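You operate a simulated robot arm through the tools that you are given. There is no shell and no other tool. Be economical: measure what you need, move in short steps, check, and stop when the job is done.

You are at the controls of a simulated robot arm. One attempt, no reset.

TASK
Take the pink battery on the top of the oak table and put it away on the top of the walnut table.

It is judged by the outcome, as a careful person would: the job done as asked, and still so three seconds after it is handed in. It fails if anything else is knocked over, pushed out of place, dropped, spilled or broken.

THE ROBOT
A 6-joint arm with a two-finger parallel gripper, fixed in place. Base frame: the origin is at the foot of the arm, x ahead of it, y to its left, z up. Units: mm, degrees, N and s.
Its first joint turns from -66.0 to 66.0 degrees. Payload 2.45 kg.
The TCP is the grasp point between the finger pads, 24 mm short of the fingertips. In the tool frame z runs along the fingers and y along their closing line. The gripper opens to 68 mm. The fingers are 17 mm wide and 10 mm thick; the gripper's body (40 by 70 mm) begins 41 mm behind the TCP.
Orientation is that of the tool frame in the base frame, as [roll, pitch, yaw] about the fixed x, y, z axes, in that order (R = Rz(yaw) Ry(pitch) Rx(roll)). With the fingers straight down and closing along the base's y, the tool's x points along the base's -x, its y along +y and its z along -z.

THE INTERFACE
- The arm moves only by the tool send_rows. Its argument "series" is one flat list of numbers, 7 for each row, row after row: the shift along the tool's x, y, z in mm, then the turn, a rotation vector about the tool's x, y, z in degrees, then the finger opening in mm, from 0 to 68. In form: [x, y, z, wx, wy, wz, fingers, x, y, z, wx, wy, wz, fingers, ...]. A call has 1 to 10 rows; each row is the pose to reach, as a shift and turn from the pose commanded when the call began, along the tool's axes at that moment. A row lasts 0.2 s, in which the tool goes at most 50 mm and 8.6 degrees; a call with a longer step from one row to the next is refused whole, and so is a gripper value outside its range. A pose out of reach is approached as far as the arm can. The call stops where the force on the tool passes 40 N (or 10 N more than at its start, if that is more) or the arm is blocked; 0.2 s more then pass. Each finger travels about 108 mm/s and halts on what it meets, pressing with about 24 N; the grip force reading is that of the motor and also rises with nothing between the fingers. The clock runs only during rows and for 0.2 s after the last one: add rows that repeat a pose to give the fingers time. The reply holds the time, the measured pose of the TCP, the force on the tool along the base axes, the opening and the grip force, in the units named above and with some noise, and new pictures: "show" is both (left out), scene, wrist or none.
- Cameras (640 x 400 px; columns grow to the right, rows downward): "scene" is fixed at [164.4, 435.9, 1431]; the picture's right is [-0.64, -0.77, 0.00], its down [-0.66, 0.55, -0.52] and it looks along [0.40, -0.33, -0.85] (base axes); focal length 311 px, centre (320, 200). "wrist" rides on the gripper at [84, 11, -75] in the tool frame; the picture's right is [-0.13, 0.99, 0.00], its down [-0.60, -0.08, -0.79] and it looks along [-0.79, -0.10, 0.61] (tool axes); focal length 251 px, centre (320, 200). There is no depth. A picture from a camera that has moved, and an enlarged one, comes with that camera's place and axes in the base frame and with its lens.
- zoom(camera, box): a new picture of the part [left, top, right, bottom] of that camera's present view, enlarged. It takes no simulated time.
- finish_job(): hands the job in; it is judged then, once.

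Go step by step. Nothing tells you positions but the pictures and the camera data: compare them with the known pose of the tool, close in by small moves and look again before you grip or let go. The budget is 90 turns and 200 pictures, counting those below and the enlarged ones. Unless the task says otherwise, let go and move clear before handing in, and close with one line.

The tools are called after "Request:" as name(argument=value, ...) on one line, values as JSON. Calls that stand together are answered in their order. send_rows: Moves the arm, as the interface text tells. Its arguments: {"type":"object","properties":{"series":{"type":"array"},"show":{"type":"string","enum":["both","scene","wrist","none"]}},"required":["series"]} The other tools are called the same way: zoom (camera, box) takes an enlarged picture of a part of a camera's view; finish_job () hands the job in.

At the start:

```text
t: 0.0
tool_pos: [429.1, -84.0, 979.7]
tool_rot: [-180.0, -0.1, 180.0]
ft_force: [-1.2, -0.3, 0.0]
opening: 67.8
finger_force: 0.1
```

scene: 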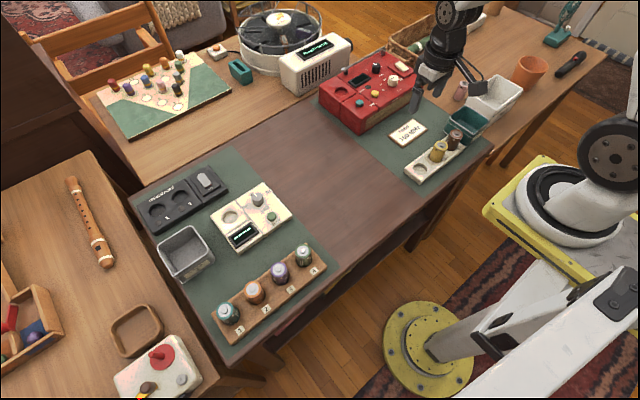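
wrist: 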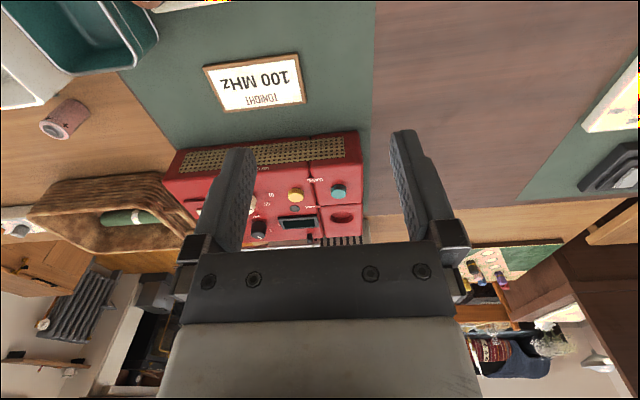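

The pink battery seems to lie beside the white and teal bins at the right, on the light wooden table; the dark table in the middle looks like the walnut one. I'll enlarge both areas.

Request:
zoom(camera="scene", box=[380, 50, 540, 190])

Request:
zoom(camera="wrist", box=[0, 0, 320, 200])

Request:
zoom(camera="scene", box=[110, 140, 350, 350])

```text
2.86 times, centred on (460, 120) of scene
camera zoom: at [164.4, 435.9, 1431.0], right [-0.64, -0.77, 0.0], down [-0.66, 0.55, -0.52], along [0.4, -0.33, -0.85], focal length 889 px, centre (-80, 429)
```

zoom: 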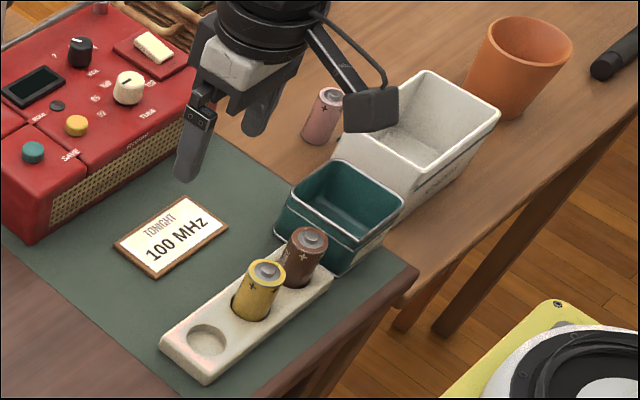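

```text
2.00 times, centred on (160, 100) of wrist
camera zoom: at [346.1, -73.3, 1054.3], right [0.13, 0.99, 0.0], down [0.6, -0.08, 0.79], along [0.79, -0.1, -0.61], focal length 503 px, centre (640, 400)
```

zoom: 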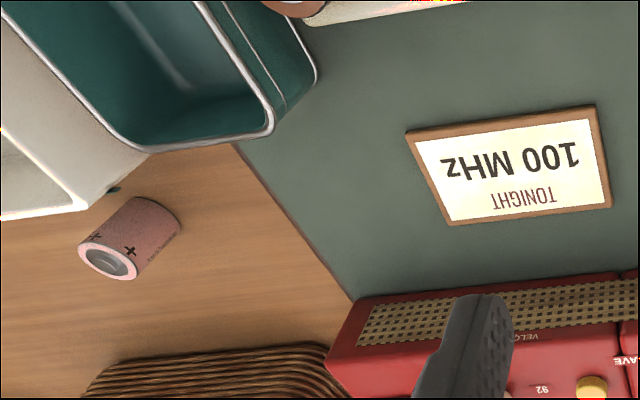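

```text
1.90 times, centred on (230, 245) of scene
camera zoom: at [164.4, 435.9, 1431.0], right [-0.64, -0.77, 0.0], down [-0.66, 0.55, -0.52], along [0.4, -0.33, -0.85], focal length 593 px, centre (491, 114)
```

zoom: 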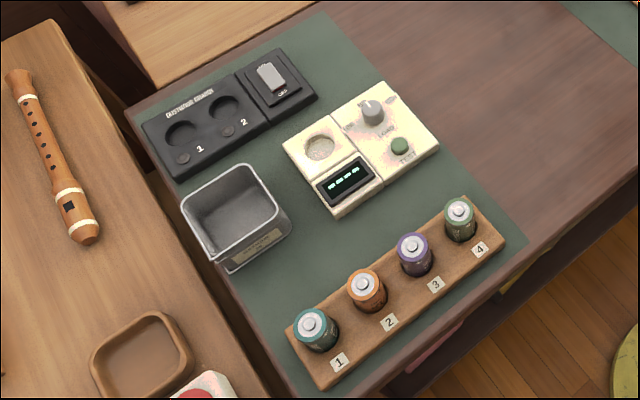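

The pink battery stands on the oak table, and there's a cream holder with an empty hole on the walnut table. The bins and devices carry labels; I'll read them before choosing a spot.

Request:
zoom(camera="scene", box=[435, 70, 525, 160])

Request:
zoom(camera="scene", box=[130, 155, 230, 285])

Request:
zoom(camera="scene", box=[400, 110, 480, 190])

```text
4.44 times, centred on (480, 115) of scene
camera zoom: at [164.4, 435.9, 1431.0], right [-0.64, -0.77, 0.0], down [-0.66, 0.55, -0.52], along [0.4, -0.33, -0.85], focal length 1384 px, centre (-391, 578)
```

zoom: 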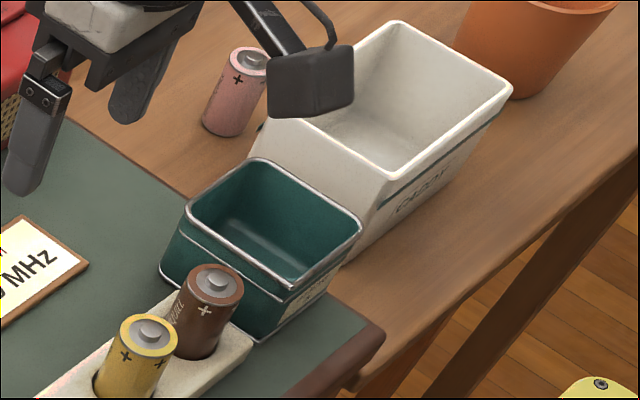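

```text
3.08 times, centred on (180, 220) of scene
camera zoom: at [164.4, 435.9, 1431.0], right [-0.64, -0.77, 0.0], down [-0.66, 0.55, -0.52], along [0.4, -0.33, -0.85], focal length 958 px, centre (751, 138)
```

zoom: 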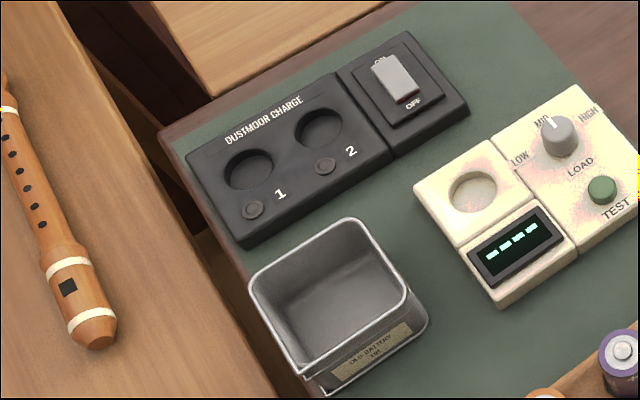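

```text
5.00 times, centred on (440, 150) of scene
camera zoom: at [164.4, 435.9, 1431.0], right [-0.64, -0.77, 0.0], down [-0.66, 0.55, -0.52], along [0.4, -0.33, -0.85], focal length 1556 px, centre (-280, 450)
```

zoom: 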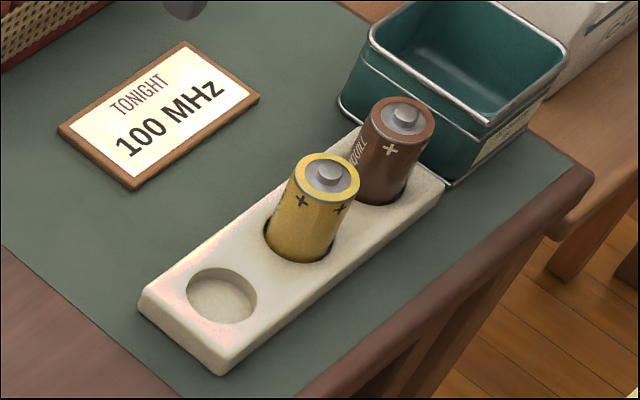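

I take the pink battery to stand at about (523, -483), table z≈700, about 34 mm wide and 55 mm tall, roughly 10 mm from the white bin's wall. I'll go above it, turned 20° so the fingers close parallel to that wall. I plan to stand it on the bare middle of the walnut top.

Request:
send_rows(series=[-10.4, -44.3, 12.2, 0, 0, -2.2, 68, -20.9, -88.7, 24.4, 0, 0, -4.4, 68, -31.3, -133, 36.7, 0, 0, -6.7, 68, -41.8, -177.3, 48.9, 0, 0, -8.9, 68, -52.2, -221.7, 61.1, 0, 0, -11.1, 68, -62.7, -266, 73.3, 0, 0, -13.3, 68, -73.1, -310.3, 85.6, 0, 0, -15.6, 68, -83.6, -354.7, 97.8, 0, 0, -17.8, 68, -94, -399, 110, 0, 0, -20, 68, -94, -399, 110, 0, 0, -20, 68])

```text
t: 2.2
tool_pos: [521.8, -484.5, 869.5]
tool_rot: [179.8, 0.0, -160.0]
ft_force: [1.3, 0.4, 0.4]
opening: 67.9
finger_force: 0.0
camera wrist: at [440.3, -503.1, 944.0], right [-0.22, 0.98, 0.0], down [0.6, 0.13, 0.79], along [0.77, 0.17, -0.61], focal length 251 px, centre (320, 200)
```

scene: 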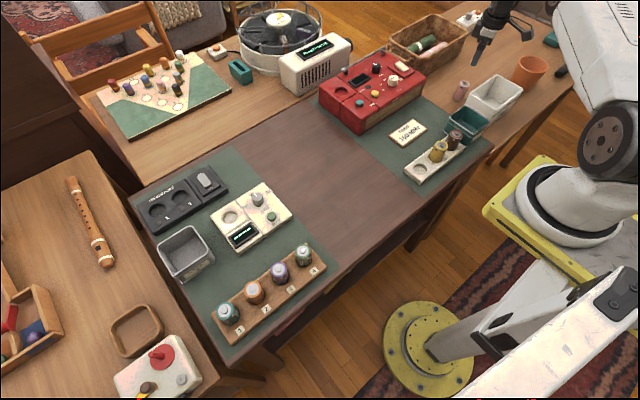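
wrist: 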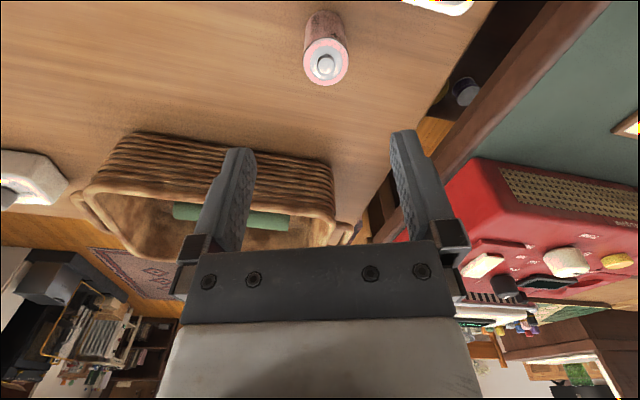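

The wrist view now puts the battery's axis at about (521.5, -481). Now that the arm is out of the way, I'll check the gap to the white bin in the scene view.

Request:
zoom(camera="scene", box=[440, 60, 530, 130])

```text
5.71 times, centred on (485, 95) of scene
camera zoom: at [164.4, 435.9, 1431.0], right [-0.64, -0.77, 0.0], down [-0.66, 0.55, -0.52], along [0.4, -0.33, -0.85], focal length 1779 px, centre (-623, 800)
```

zoom: 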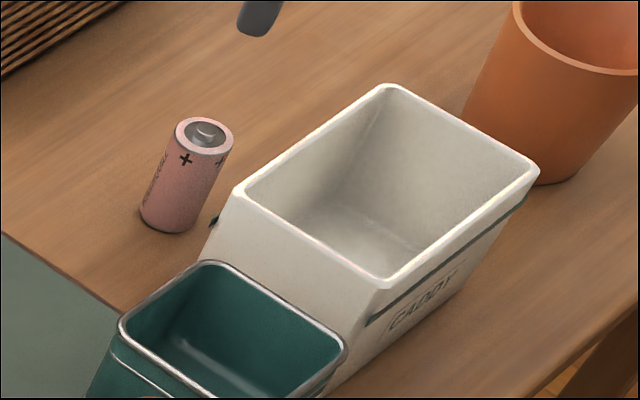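

The battery stands clear of the bin, with the rim edge near x≈478, so the gripper has room. I'll correct by 3 mm and come partway down.

Request:
send_rows(series=[-0.9, 3.4, 25, 0, 0, 0, 68, -0.9, 3.4, 50, 0, 0, 0, 68, -0.9, 3.4, 70, 0, 0, 0, 68, -0.9, 3.4, 70, 0, 0, 0, 68])

Request:
zoom(camera="scene", box=[440, 40, 530, 130])

```text
t: 3.2
tool_pos: [523.5, -480.8, 801.3]
tool_rot: [-179.9, 0.0, -160.0]
ft_force: [0.4, -0.2, -1.2]
opening: 67.9
finger_force: 0.1
camera wrist: at [441.0, -499.3, 874.9], right [-0.22, 0.98, 0.0], down [0.59, 0.13, 0.79], along [0.77, 0.17, -0.61], focal length 251 px, centre (320, 200)
```

scene: 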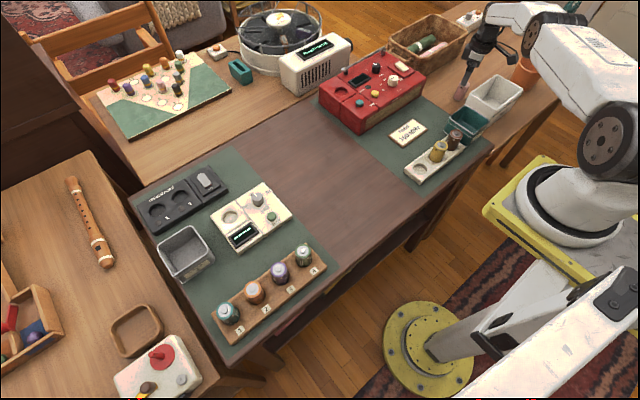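
wrist: 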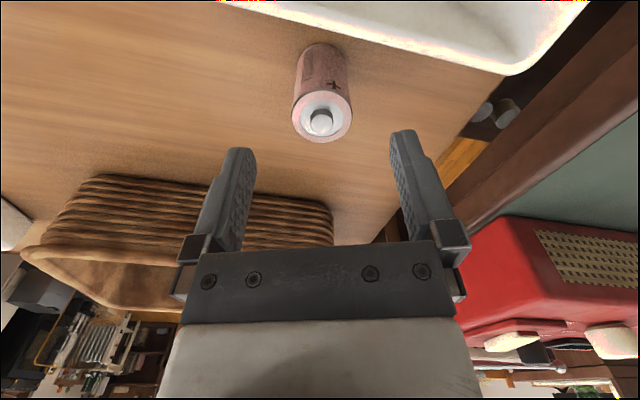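

```text
4.44 times, centred on (485, 85) of scene
camera zoom: at [164.4, 435.9, 1431.0], right [-0.64, -0.77, 0.0], down [-0.66, 0.55, -0.52], along [0.4, -0.33, -0.85], focal length 1384 px, centre (-413, 711)
```

zoom: 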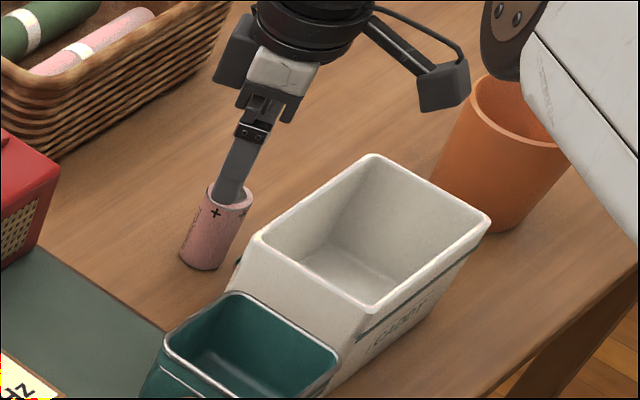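

The fingers straddle the battery well. I'll descend 60 mm, keeping the fingers open.

Request:
send_rows(series=[0, 0, 20, 0, 0, 0, 68, 0, 0, 40, 0, 0, 0, 68, 0, 0, 60, 0, 0, 0, 68, 0, 0, 60, 0, 0, 0, 68])

Request:
zoom(camera="scene", box=[440, 40, 530, 130])

```text
t: 4.2
tool_pos: [514.2, -468.6, 748.3]
tool_rot: [-180.0, 0.0, -159.9]
ft_force: [0.0, 0.6, -0.4]
opening: 68.2
finger_force: 0.0
out of reach, approached as far as the arm can: row 1, 2, 3, 4
camera wrist: at [432.1, -488.2, 822.3], right [-0.22, 0.98, 0.0], down [0.59, 0.13, 0.79], along [0.77, 0.17, -0.61], focal length 251 px, centre (320, 200)
```

scene: 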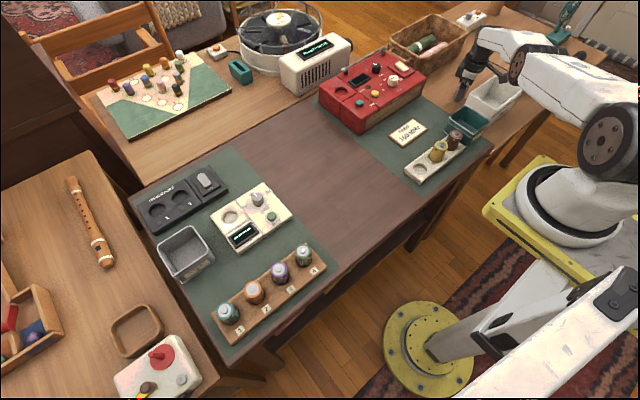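
wrist: 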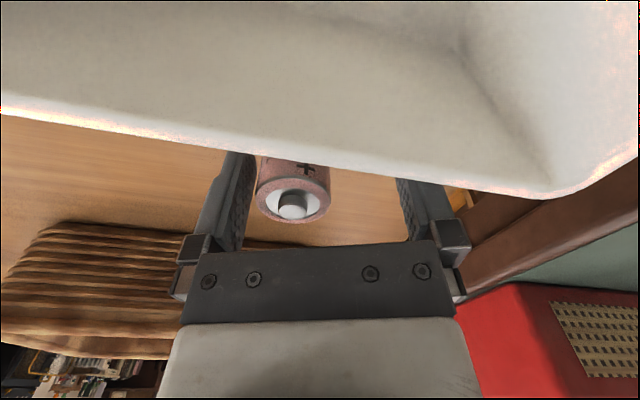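

```text
4.44 times, centred on (485, 85) of scene
camera zoom: at [164.4, 435.9, 1431.0], right [-0.64, -0.77, 0.0], down [-0.66, 0.55, -0.52], along [0.4, -0.33, -0.85], focal length 1384 px, centre (-413, 711)
```

zoom: 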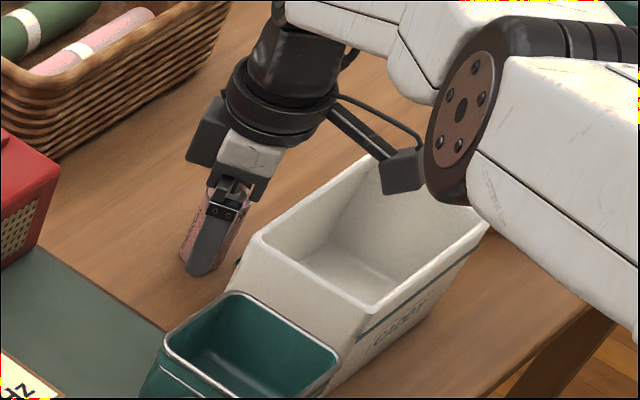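

The arm is at full stretch with the tool vertical: it stopped about 13 mm short at z 748. I'll back up the way I came and turn the tool so it faces more radially, so that I can lean the fingers slightly outward to gain reach.

Request:
send_rows(series=[0, 0, -20, 0, 0, 0, 68, 0, 0, -40, 0, 0, 0, 68, 0, 0, -60, 0, 0, 0, 68, 0, 0, -80, 0, 0, 0, 68, 0, 0, -80, 0, 0, 7, 68, 0, 0, -80, 0, 0, 14, 68, 0, 0, -80, 0, 0, 21, 68, 0, 0, -80, 0, 0, 28, 68, 0, 0, -80, 0, 0, 35, 68, 0, 0, -80, 0, 0, 35, 68], show="wrist")

```text
t: 6.4
tool_pos: [515.1, -470.2, 829.2]
tool_rot: [-180.0, -0.1, 164.8]
ft_force: [-0.1, 0.1, -0.3]
opening: 68.2
finger_force: 0.2
camera wrist: at [437.0, -436.6, 903.1], right [0.38, 0.92, 0.0], down [0.56, -0.23, 0.79], along [0.73, -0.3, -0.61], focal length 251 px, centre (320, 200)
```

wrist: 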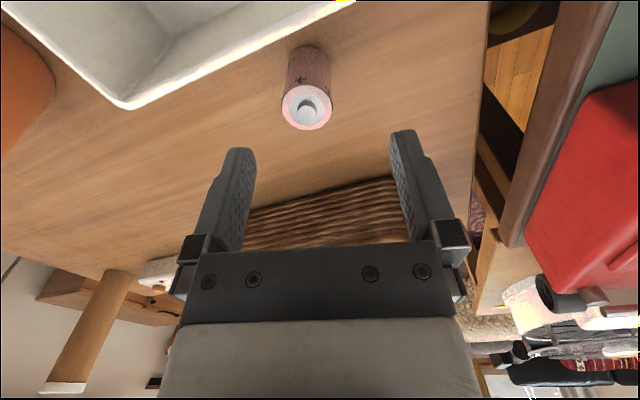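

The battery is undisturbed at about (521, -480). I'll lean the tool 8° outward and centre it above the battery.

Request:
send_rows(series=[-4, -4, 0, 0, -4, 0, 68, -8.4, -8.1, 15, 0, -8, 0, 68, -8.4, -8.1, 29, 0, -8, 0, 68, -8.4, -8.1, 29, 0, -8, 0, 68])

Request:
zoom(camera="scene", box=[440, 40, 530, 130])

```text
t: 7.4
tool_pos: [521.0, -480.0, 800.3]
tool_rot: [-180.0, 8.0, 164.9]
ft_force: [-0.1, -0.3, -0.5]
opening: 68.2
finger_force: 0.2
camera wrist: at [434.4, -445.2, 861.3], right [0.38, 0.92, 0.02], down [0.45, -0.2, 0.87], along [0.81, -0.32, -0.49], focal length 251 px, centre (320, 200)
```

scene: 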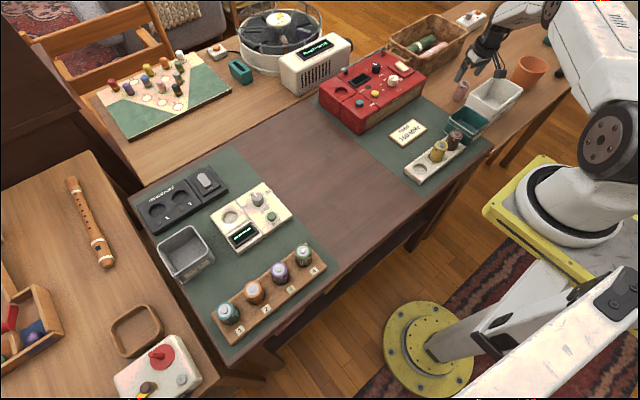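
wrist: 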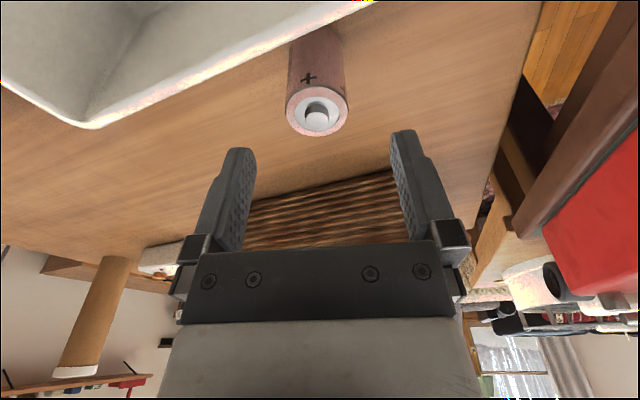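

```text
4.44 times, centred on (485, 85) of scene
camera zoom: at [164.4, 435.9, 1431.0], right [-0.64, -0.77, 0.0], down [-0.66, 0.55, -0.52], along [0.4, -0.33, -0.85], focal length 1384 px, centre (-413, 711)
```

zoom: 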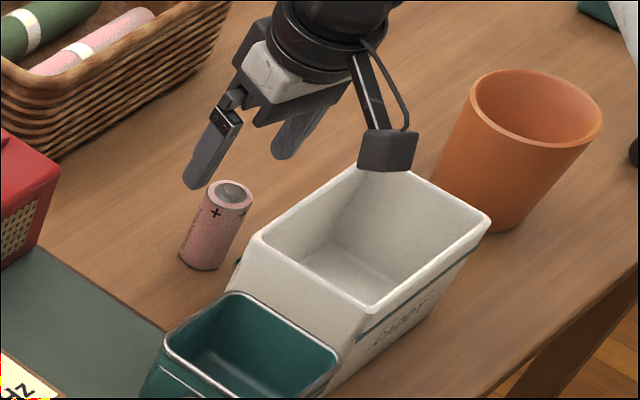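

It's well aligned. I'll go straight down in base terms, in short steps, to z≈747.

Request:
send_rows(series=[1.2, 0, 15, 0, 0, 0, 68, 3.3, 0, 30, 0, 0, 0, 68, 4.6, 0, 42, 0, 0, 0, 68, 6, 0, 52.5, 0, 0, 0, 68, 6, 0, 52.5, 0, 0, 0, 68])

Request:
zoom(camera="scene", box=[440, 40, 530, 130])

```text
t: 8.6
tool_pos: [520.5, -479.8, 747.4]
tool_rot: [-180.0, 8.0, 165.0]
ft_force: [-0.1, -0.1, -0.1]
opening: 67.9
finger_force: 0.0
camera wrist: at [434.2, -445.0, 808.4], right [0.38, 0.92, 0.02], down [0.45, -0.2, 0.87], along [0.81, -0.32, -0.49], focal length 251 px, centre (320, 200)
```

scene: 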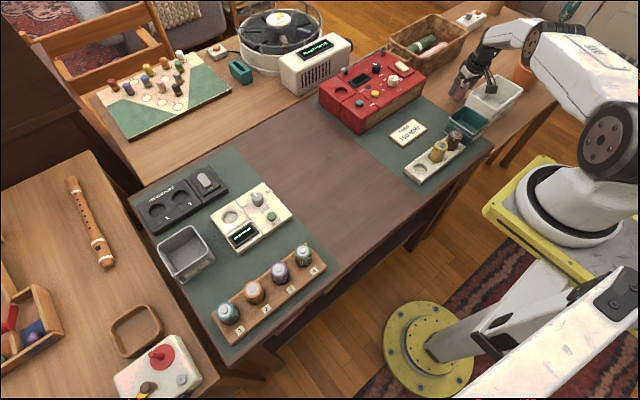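
wrist: 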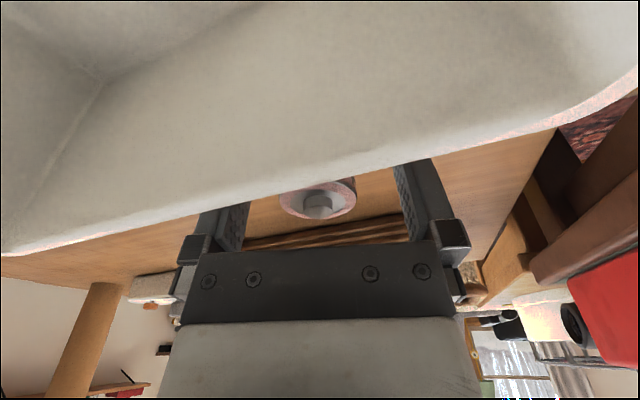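

```text
4.44 times, centred on (485, 85) of scene
camera zoom: at [164.4, 435.9, 1431.0], right [-0.64, -0.77, 0.0], down [-0.66, 0.55, -0.52], along [0.4, -0.33, -0.85], focal length 1384 px, centre (-413, 711)
```

zoom: 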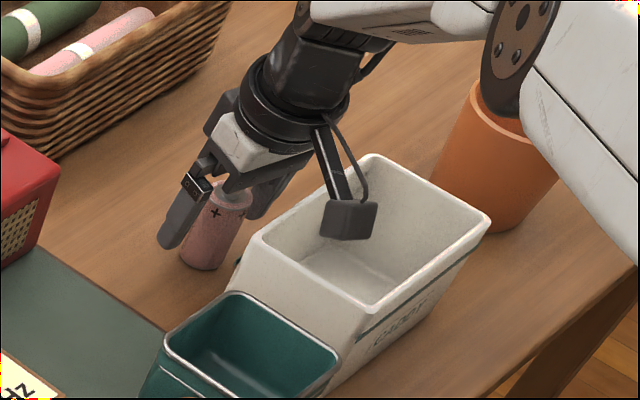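

The pose was reached with no contact and the battery is centred between the pads. I'll close the fingers.

Request:
send_rows(series=[0, 0, 0, 0, 0, 0, 44, 0, 0, 0, 0, 0, 0, 36, 0, 0, 0, 0, 0, 0, 28, 0, 0, 0, 0, 0, 0, 28, 0, 0, 0, 0, 0, 0, 28], show="wrist")

```text
t: 9.8
tool_pos: [522.0, -478.9, 746.3]
tool_rot: [180.0, 7.9, 165.0]
ft_force: [0.6, -0.9, 0.3]
opening: 32.2
finger_force: 24.0
camera wrist: at [434.2, -445.0, 808.5], right [0.38, 0.92, 0.02], down [0.45, -0.2, 0.87], along [0.81, -0.32, -0.49], focal length 251 px, centre (320, 200)
```

wrist: 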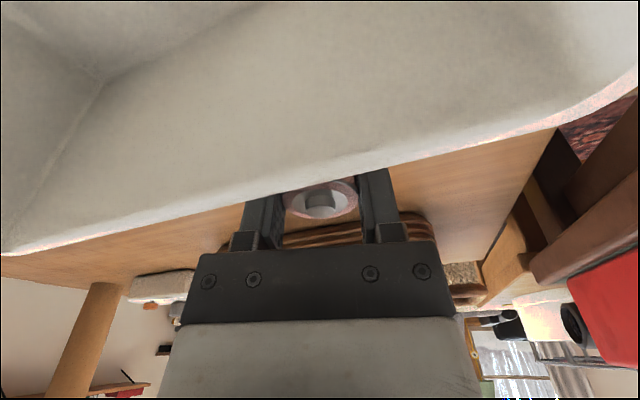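

The grip holds on the battery (32 mm, 24 N). I'll lift straight up 110 mm.

Request:
send_rows(series=[-1.4, 0, -10, 0, 0, 0, 28, -4.2, 0, -30, 0, 0, 0, 28, -8.3, 0, -60, 0, 0, 0, 28, -12, 0, -85, 0, 0, 0, 28, -15.3, 0, -109, 0, 0, 0, 28, -15.3, 0, -109, 0, 0, 0, 28])

Request:
zoom(camera="scene", box=[430, 20, 530, 130])

```text
t: 11.2
tool_pos: [521.4, -474.7, 855.4]
tool_rot: [180.0, 8.1, 165.0]
ft_force: [-0.4, -0.4, -1.7]
opening: 32.5
finger_force: 23.9
camera wrist: at [434.5, -441.1, 917.6], right [0.38, 0.92, 0.02], down [0.45, -0.2, 0.87], along [0.81, -0.32, -0.49], focal length 251 px, centre (320, 200)
```

scene: 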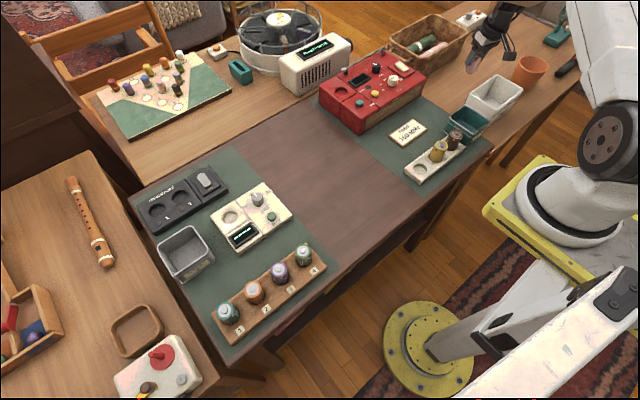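
wrist: 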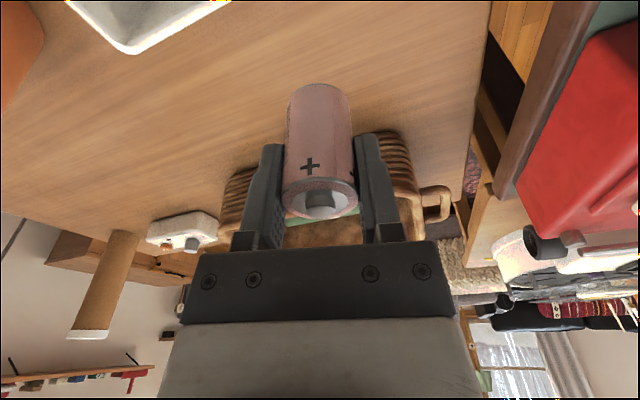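

```text
3.64 times, centred on (480, 75) of scene
camera zoom: at [164.5, 435.9, 1431.0], right [-0.64, -0.77, 0.0], down [-0.66, 0.55, -0.52], along [0.4, -0.33, -0.85], focal length 1132 px, centre (-262, 654)
```

zoom: 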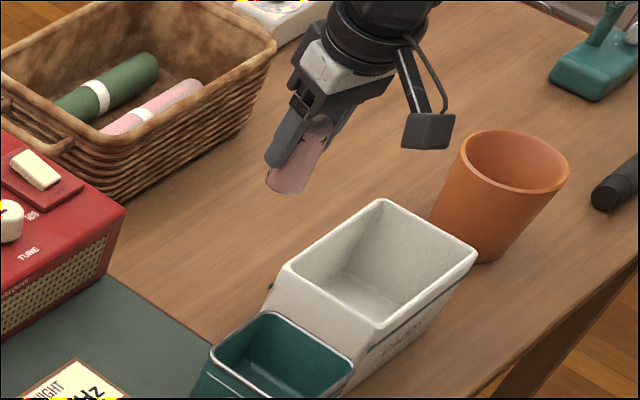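

The battery is held upright and clear. I'll carry it up and over towards the bare middle of the walnut table.

Request:
send_rows(series=[16.9, 38, -15.8, 0, 0, 0, 28, 33.8, 76, -31.7, 0, 0, 0, 28, 50.7, 114, -47.5, 0, 0, 0, 28, 67.7, 152, -63.3, 0, 0, 0, 28, 84.6, 190, -79.2, 0, 0, 0, 28, 101.5, 228, -95, 0, 0, 0, 28, 113.1, 271.5, -96.6, 0, 0, 0, 28, 124.8, 315, -98.2, 0, 0, 0, 28, 136.4, 358.5, -99.9, 0, 0, 0, 28, 148, 402, -101.5, 0, 0, 0, 28], show="scene")

```text
t: 13.4
tool_pos: [468.8, -46.7, 936.1]
tool_rot: [-180.0, 8.0, 165.0]
ft_force: [0.3, -1.0, -1.2]
opening: 32.2
finger_force: 24.1
```

scene: 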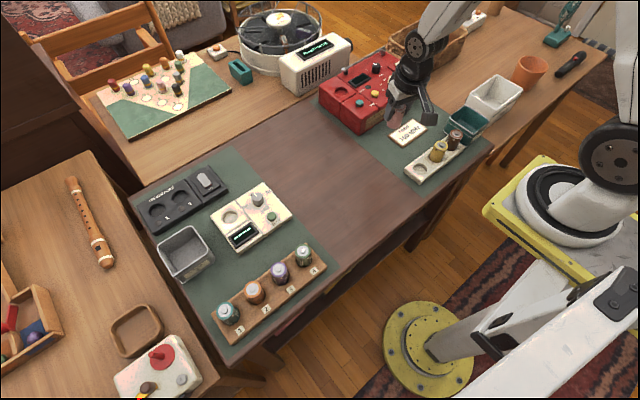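

The path is clear. Next I'll go to just above the placing spot, about (495, 110), at z≈800.

Request:
send_rows(series=[5.8, 26.4, 22, 0, 0, 0, 28, 11.6, 52.8, 44, 0, 0, 0, 28, 17.4, 79.2, 66, 0, 0, 0, 28, 23.1, 105.5, 88, 0, 0, 0, 28, 28.9, 131.9, 110, 0, 0, 0, 28, 34.7, 158.3, 132.4, 0, 0, 0, 28, 34.7, 158.3, 132.4, 0, 0, 0, 28])

Request:
zoom(camera="scene", box=[270, 120, 400, 220])

```text
t: 15.0
tool_pos: [496.2, 109.5, 803.3]
tool_rot: [179.9, 8.2, 164.9]
ft_force: [4.5, -5.0, 20.7]
opening: 32.5
finger_force: 23.6
camera wrist: at [408.5, 143.8, 863.1], right [0.38, 0.92, 0.02], down [0.45, -0.2, 0.87], along [0.81, -0.32, -0.49], focal length 251 px, centre (320, 200)
```

scene: 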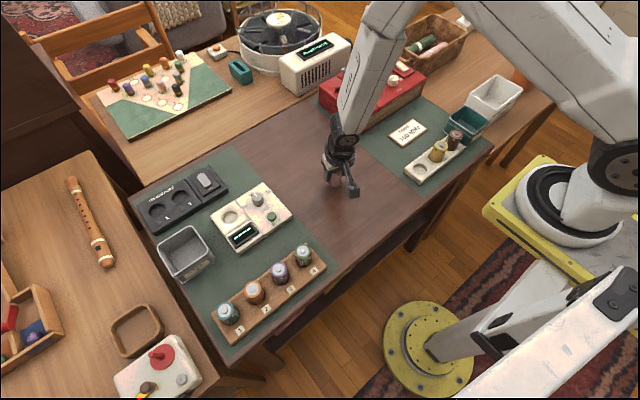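
wrist: 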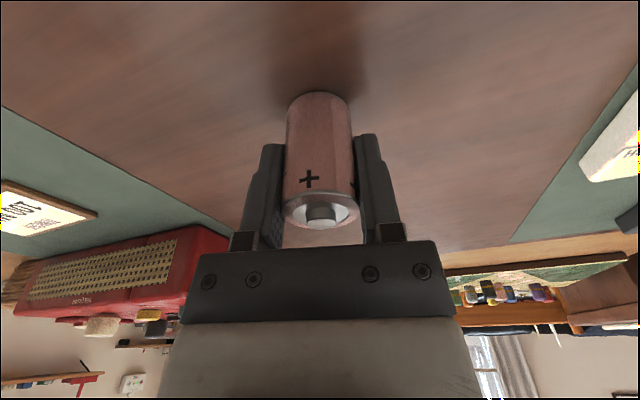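

```text
4.00 times, centred on (335, 170) of scene
camera zoom: at [164.2, 435.8, 1431.1], right [-0.64, -0.77, 0.0], down [-0.66, 0.55, -0.52], along [0.4, -0.33, -0.85], focal length 1245 px, centre (260, 320)
```

zoom: 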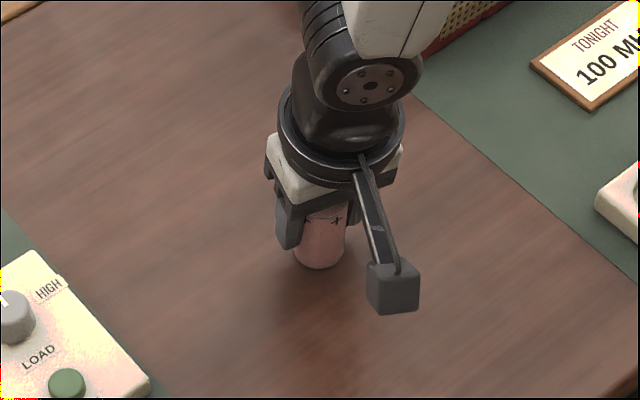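

There's a 20 N upward push already, so the battery is touching: the walnut top is higher than I assumed, at z≈756. I'll ease up a couple of millimetres to relieve the pressure and check again.

Request:
send_rows(series=[-0.4, 0, -3, 0, 0, 0, 28, -0.4, 0, -3, 0, 0, 0, 28])

Request:
zoom(camera="scene", box=[310, 150, 370, 200])

```text
t: 15.6
tool_pos: [493.6, 107.9, 803.8]
tool_rot: [180.0, 7.9, 164.9]
ft_force: [-0.3, 0.3, -1.1]
opening: 32.5
finger_force: 23.4
camera wrist: at [407.1, 143.0, 866.0], right [0.38, 0.92, 0.02], down [0.45, -0.2, 0.87], along [0.81, -0.32, -0.49], focal length 251 px, centre (320, 200)
```

scene: 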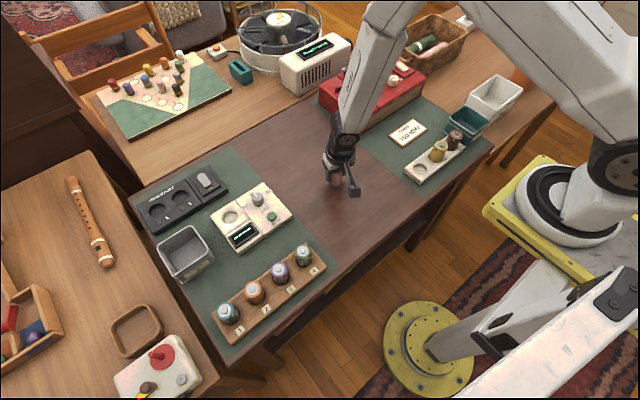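
wrist: 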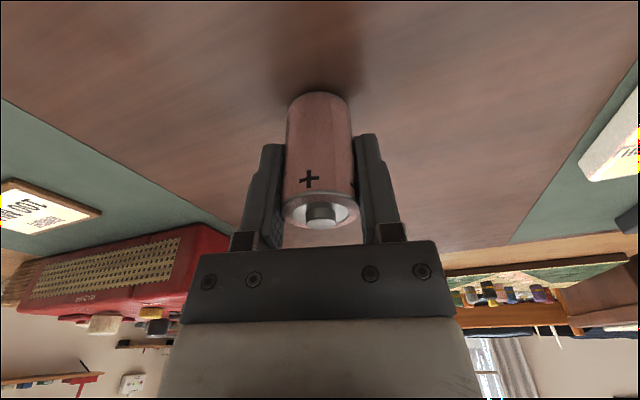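

```text
8.00 times, centred on (340, 175) of scene
camera zoom: at [164.4, 435.9, 1431.0], right [-0.64, -0.77, 0.0], down [-0.66, 0.55, -0.52], along [0.4, -0.33, -0.85], focal length 2490 px, centre (160, 400)
```

zoom: 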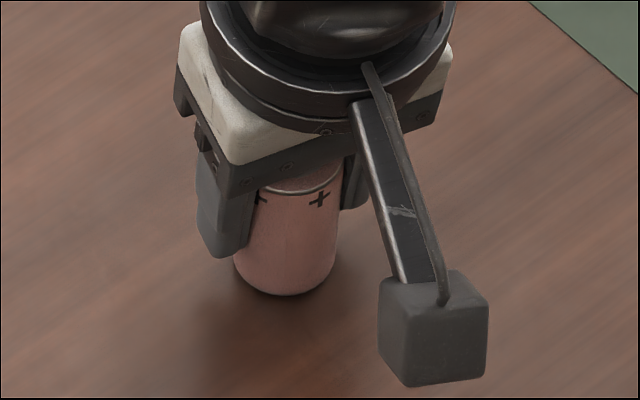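

The load is off and the battery hangs just above the surface. I'll lower it in fine steps and watch the force.

Request:
send_rows(series=[0.14, 0, 1, 0, 0, 0, 28, 0.14, 0, 1, 0, 0, 0, 28], show="none")

```text
t: 16.2
tool_pos: [494.8, 109.0, 803.1]
tool_rot: [-179.9, 8.1, 165.0]
ft_force: [0.0, 0.1, -1.2]
opening: 32.6
finger_force: 23.8
```

Request:
send_rows(series=[0.07, 0, 0.7, 0, 0, 0, 28, 0.07, 0, 0.7, 0, 0, 0, 28], show="none")

```text
t: 16.8
tool_pos: [494.6, 107.7, 801.7]
tool_rot: [-179.9, 8.0, 164.9]
ft_force: [0.9, 0.4, -1.5]
opening: 32.4
finger_force: 23.7
```

No contact yet; another small step.

Request:
send_rows(series=[0.1, 0, 0.7, 0, 0, 0, 28, 0.1, 0, 0.7, 0, 0, 0, 28], show="none")

```text
t: 17.4
tool_pos: [495.4, 108.6, 802.0]
tool_rot: [180.0, 8.0, 165.0]
ft_force: [-2.6, -0.3, 4.5]
opening: 32.5
finger_force: 23.5
```

There's light contact now (about 5 N). I'll check that the battery is upright before letting go.

Request:
zoom(camera="scene", box=[310, 150, 370, 200])

Request:
zoom(camera="wrist", box=[220, 50, 420, 250])

```text
8.00 times, centred on (340, 175) of scene
camera zoom: at [164.3, 435.9, 1431.0], right [-0.64, -0.77, 0.0], down [-0.66, 0.55, -0.52], along [0.4, -0.33, -0.85], focal length 2490 px, centre (160, 400)
```

zoom: 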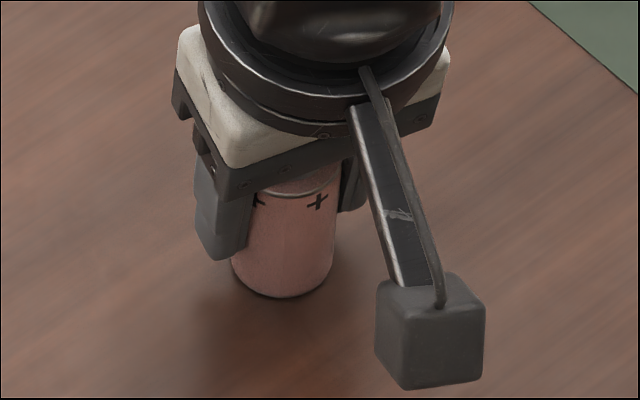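

```text
2.00 times, centred on (320, 150) of wrist
camera zoom: at [407.9, 142.9, 863.5], right [0.38, 0.92, 0.02], down [0.45, -0.2, 0.87], along [0.81, -0.32, -0.49], focal length 503 px, centre (320, 300)
```

zoom: 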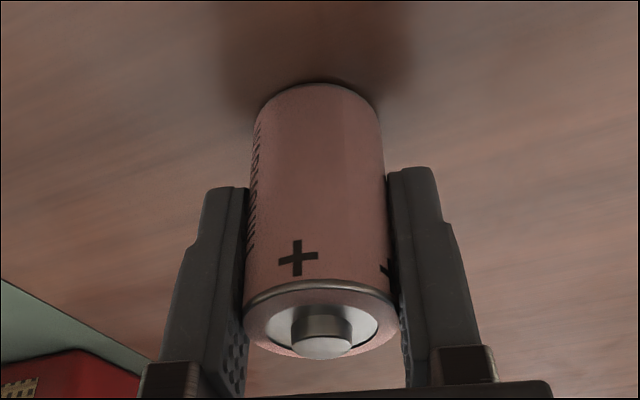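

The battery is upright within a few degrees and resting on the walnut, well clear of everything. I'll open the fingers gently in place.

Request:
send_rows(series=[0, 0, 0, 0, 0, 0, 34, 0, 0, 0, 0, 0, 0, 38, 0, 0, 0, 0, 0, 0, 50, 0, 0, 0, 0, 0, 0, 66, 0, 0, 0, 0, 0, 0, 66])

```text
t: 18.6
tool_pos: [495.3, 109.4, 801.7]
tool_rot: [180.0, 8.0, 165.0]
ft_force: [0.3, 0.0, 0.2]
opening: 65.9
finger_force: 0.1
camera wrist: at [408.0, 142.9, 863.4], right [0.38, 0.92, 0.02], down [0.45, -0.2, 0.87], along [0.81, -0.32, -0.49], focal length 251 px, centre (320, 200)
```

scene: 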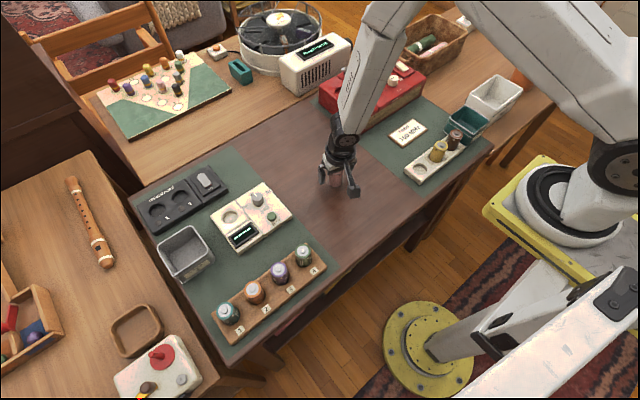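
wrist: 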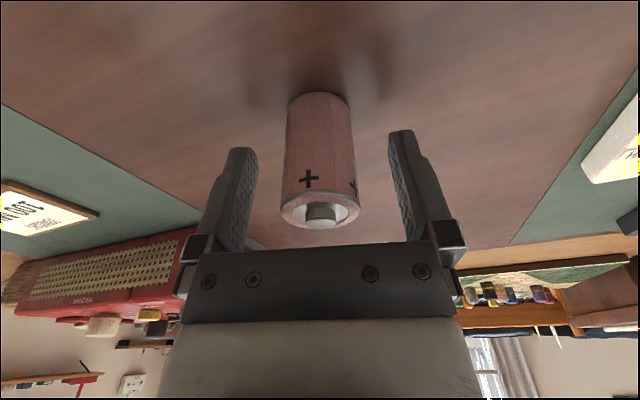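

The battery stands free between the open fingers. I'll raise the tool straight up and clear.

Request:
send_rows(series=[-1.4, 0, -10, 0, 0, 0, 66, -4.2, 0, -30, 0, 0, 0, 66, -8.3, 0, -60, 0, 0, 0, 66, -13.9, 0, -100, 0, 0, 0, 66, -19, 0, -135, 0, 0, 0, 66, 20, 0, -150, 0, 0, 0, 66, 60, 0, -150, 0, 0, 0, 66, 60, 0, -150, 0, 0, 0, 66])

Request:
zoom(camera="scene", box=[290, 120, 390, 220])

```text
t: 20.4
tool_pos: [417.8, 128.6, 940.7]
tool_rot: [-179.9, 8.0, 165.0]
ft_force: [-0.5, -0.4, -0.1]
opening: 66.3
finger_force: 0.0
camera wrist: at [329.8, 162.6, 1001.7], right [0.38, 0.92, 0.02], down [0.45, -0.2, 0.87], along [0.81, -0.32, -0.49], focal length 251 px, centre (320, 200)
```

scene: 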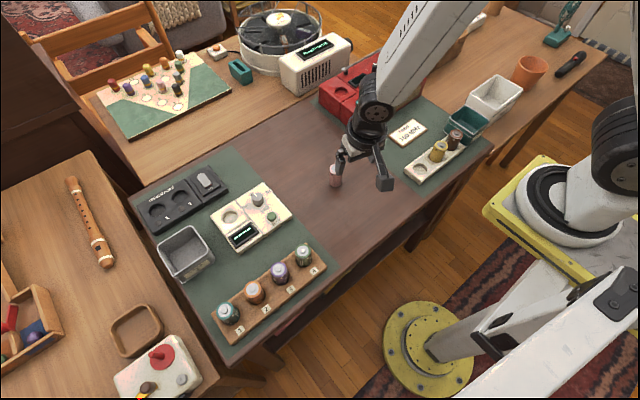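
wrist: 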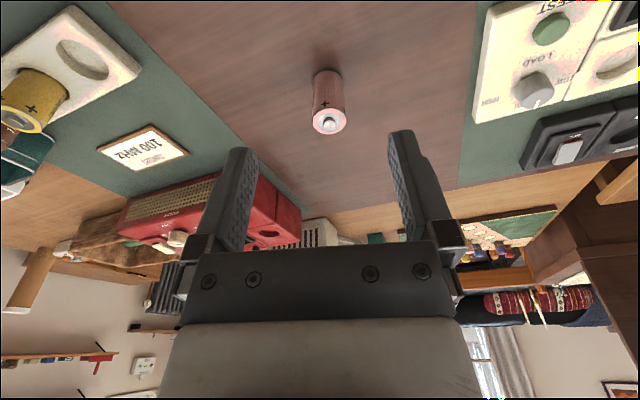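

```text
4.00 times, centred on (340, 170) of scene
camera zoom: at [164.4, 435.9, 1431.0], right [-0.64, -0.77, 0.0], down [-0.66, 0.55, -0.52], along [0.4, -0.33, -0.85], focal length 1245 px, centre (240, 320)
```

zoom: 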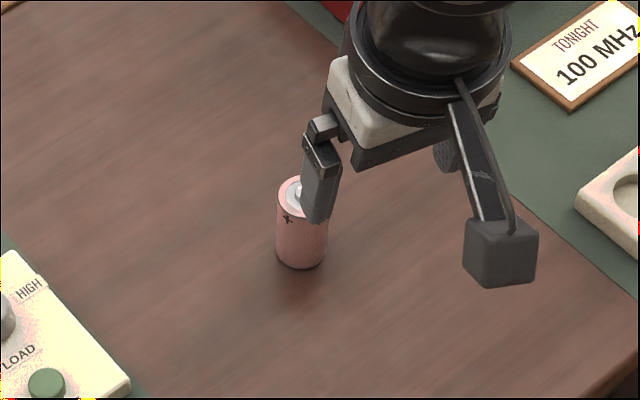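

The pink battery stands upright on the bare walnut top, the gripper is clear, and nothing else has moved. I'm handing in the job.

Request:
finish_job()

```text
The job is handed in.
```

The pink battery is standing upright in the bare middle of the walnut table, and I saw nothing else disturbed. I set it on the bare wood instead of in the cream holder's empty hole, because the task only named the table top.
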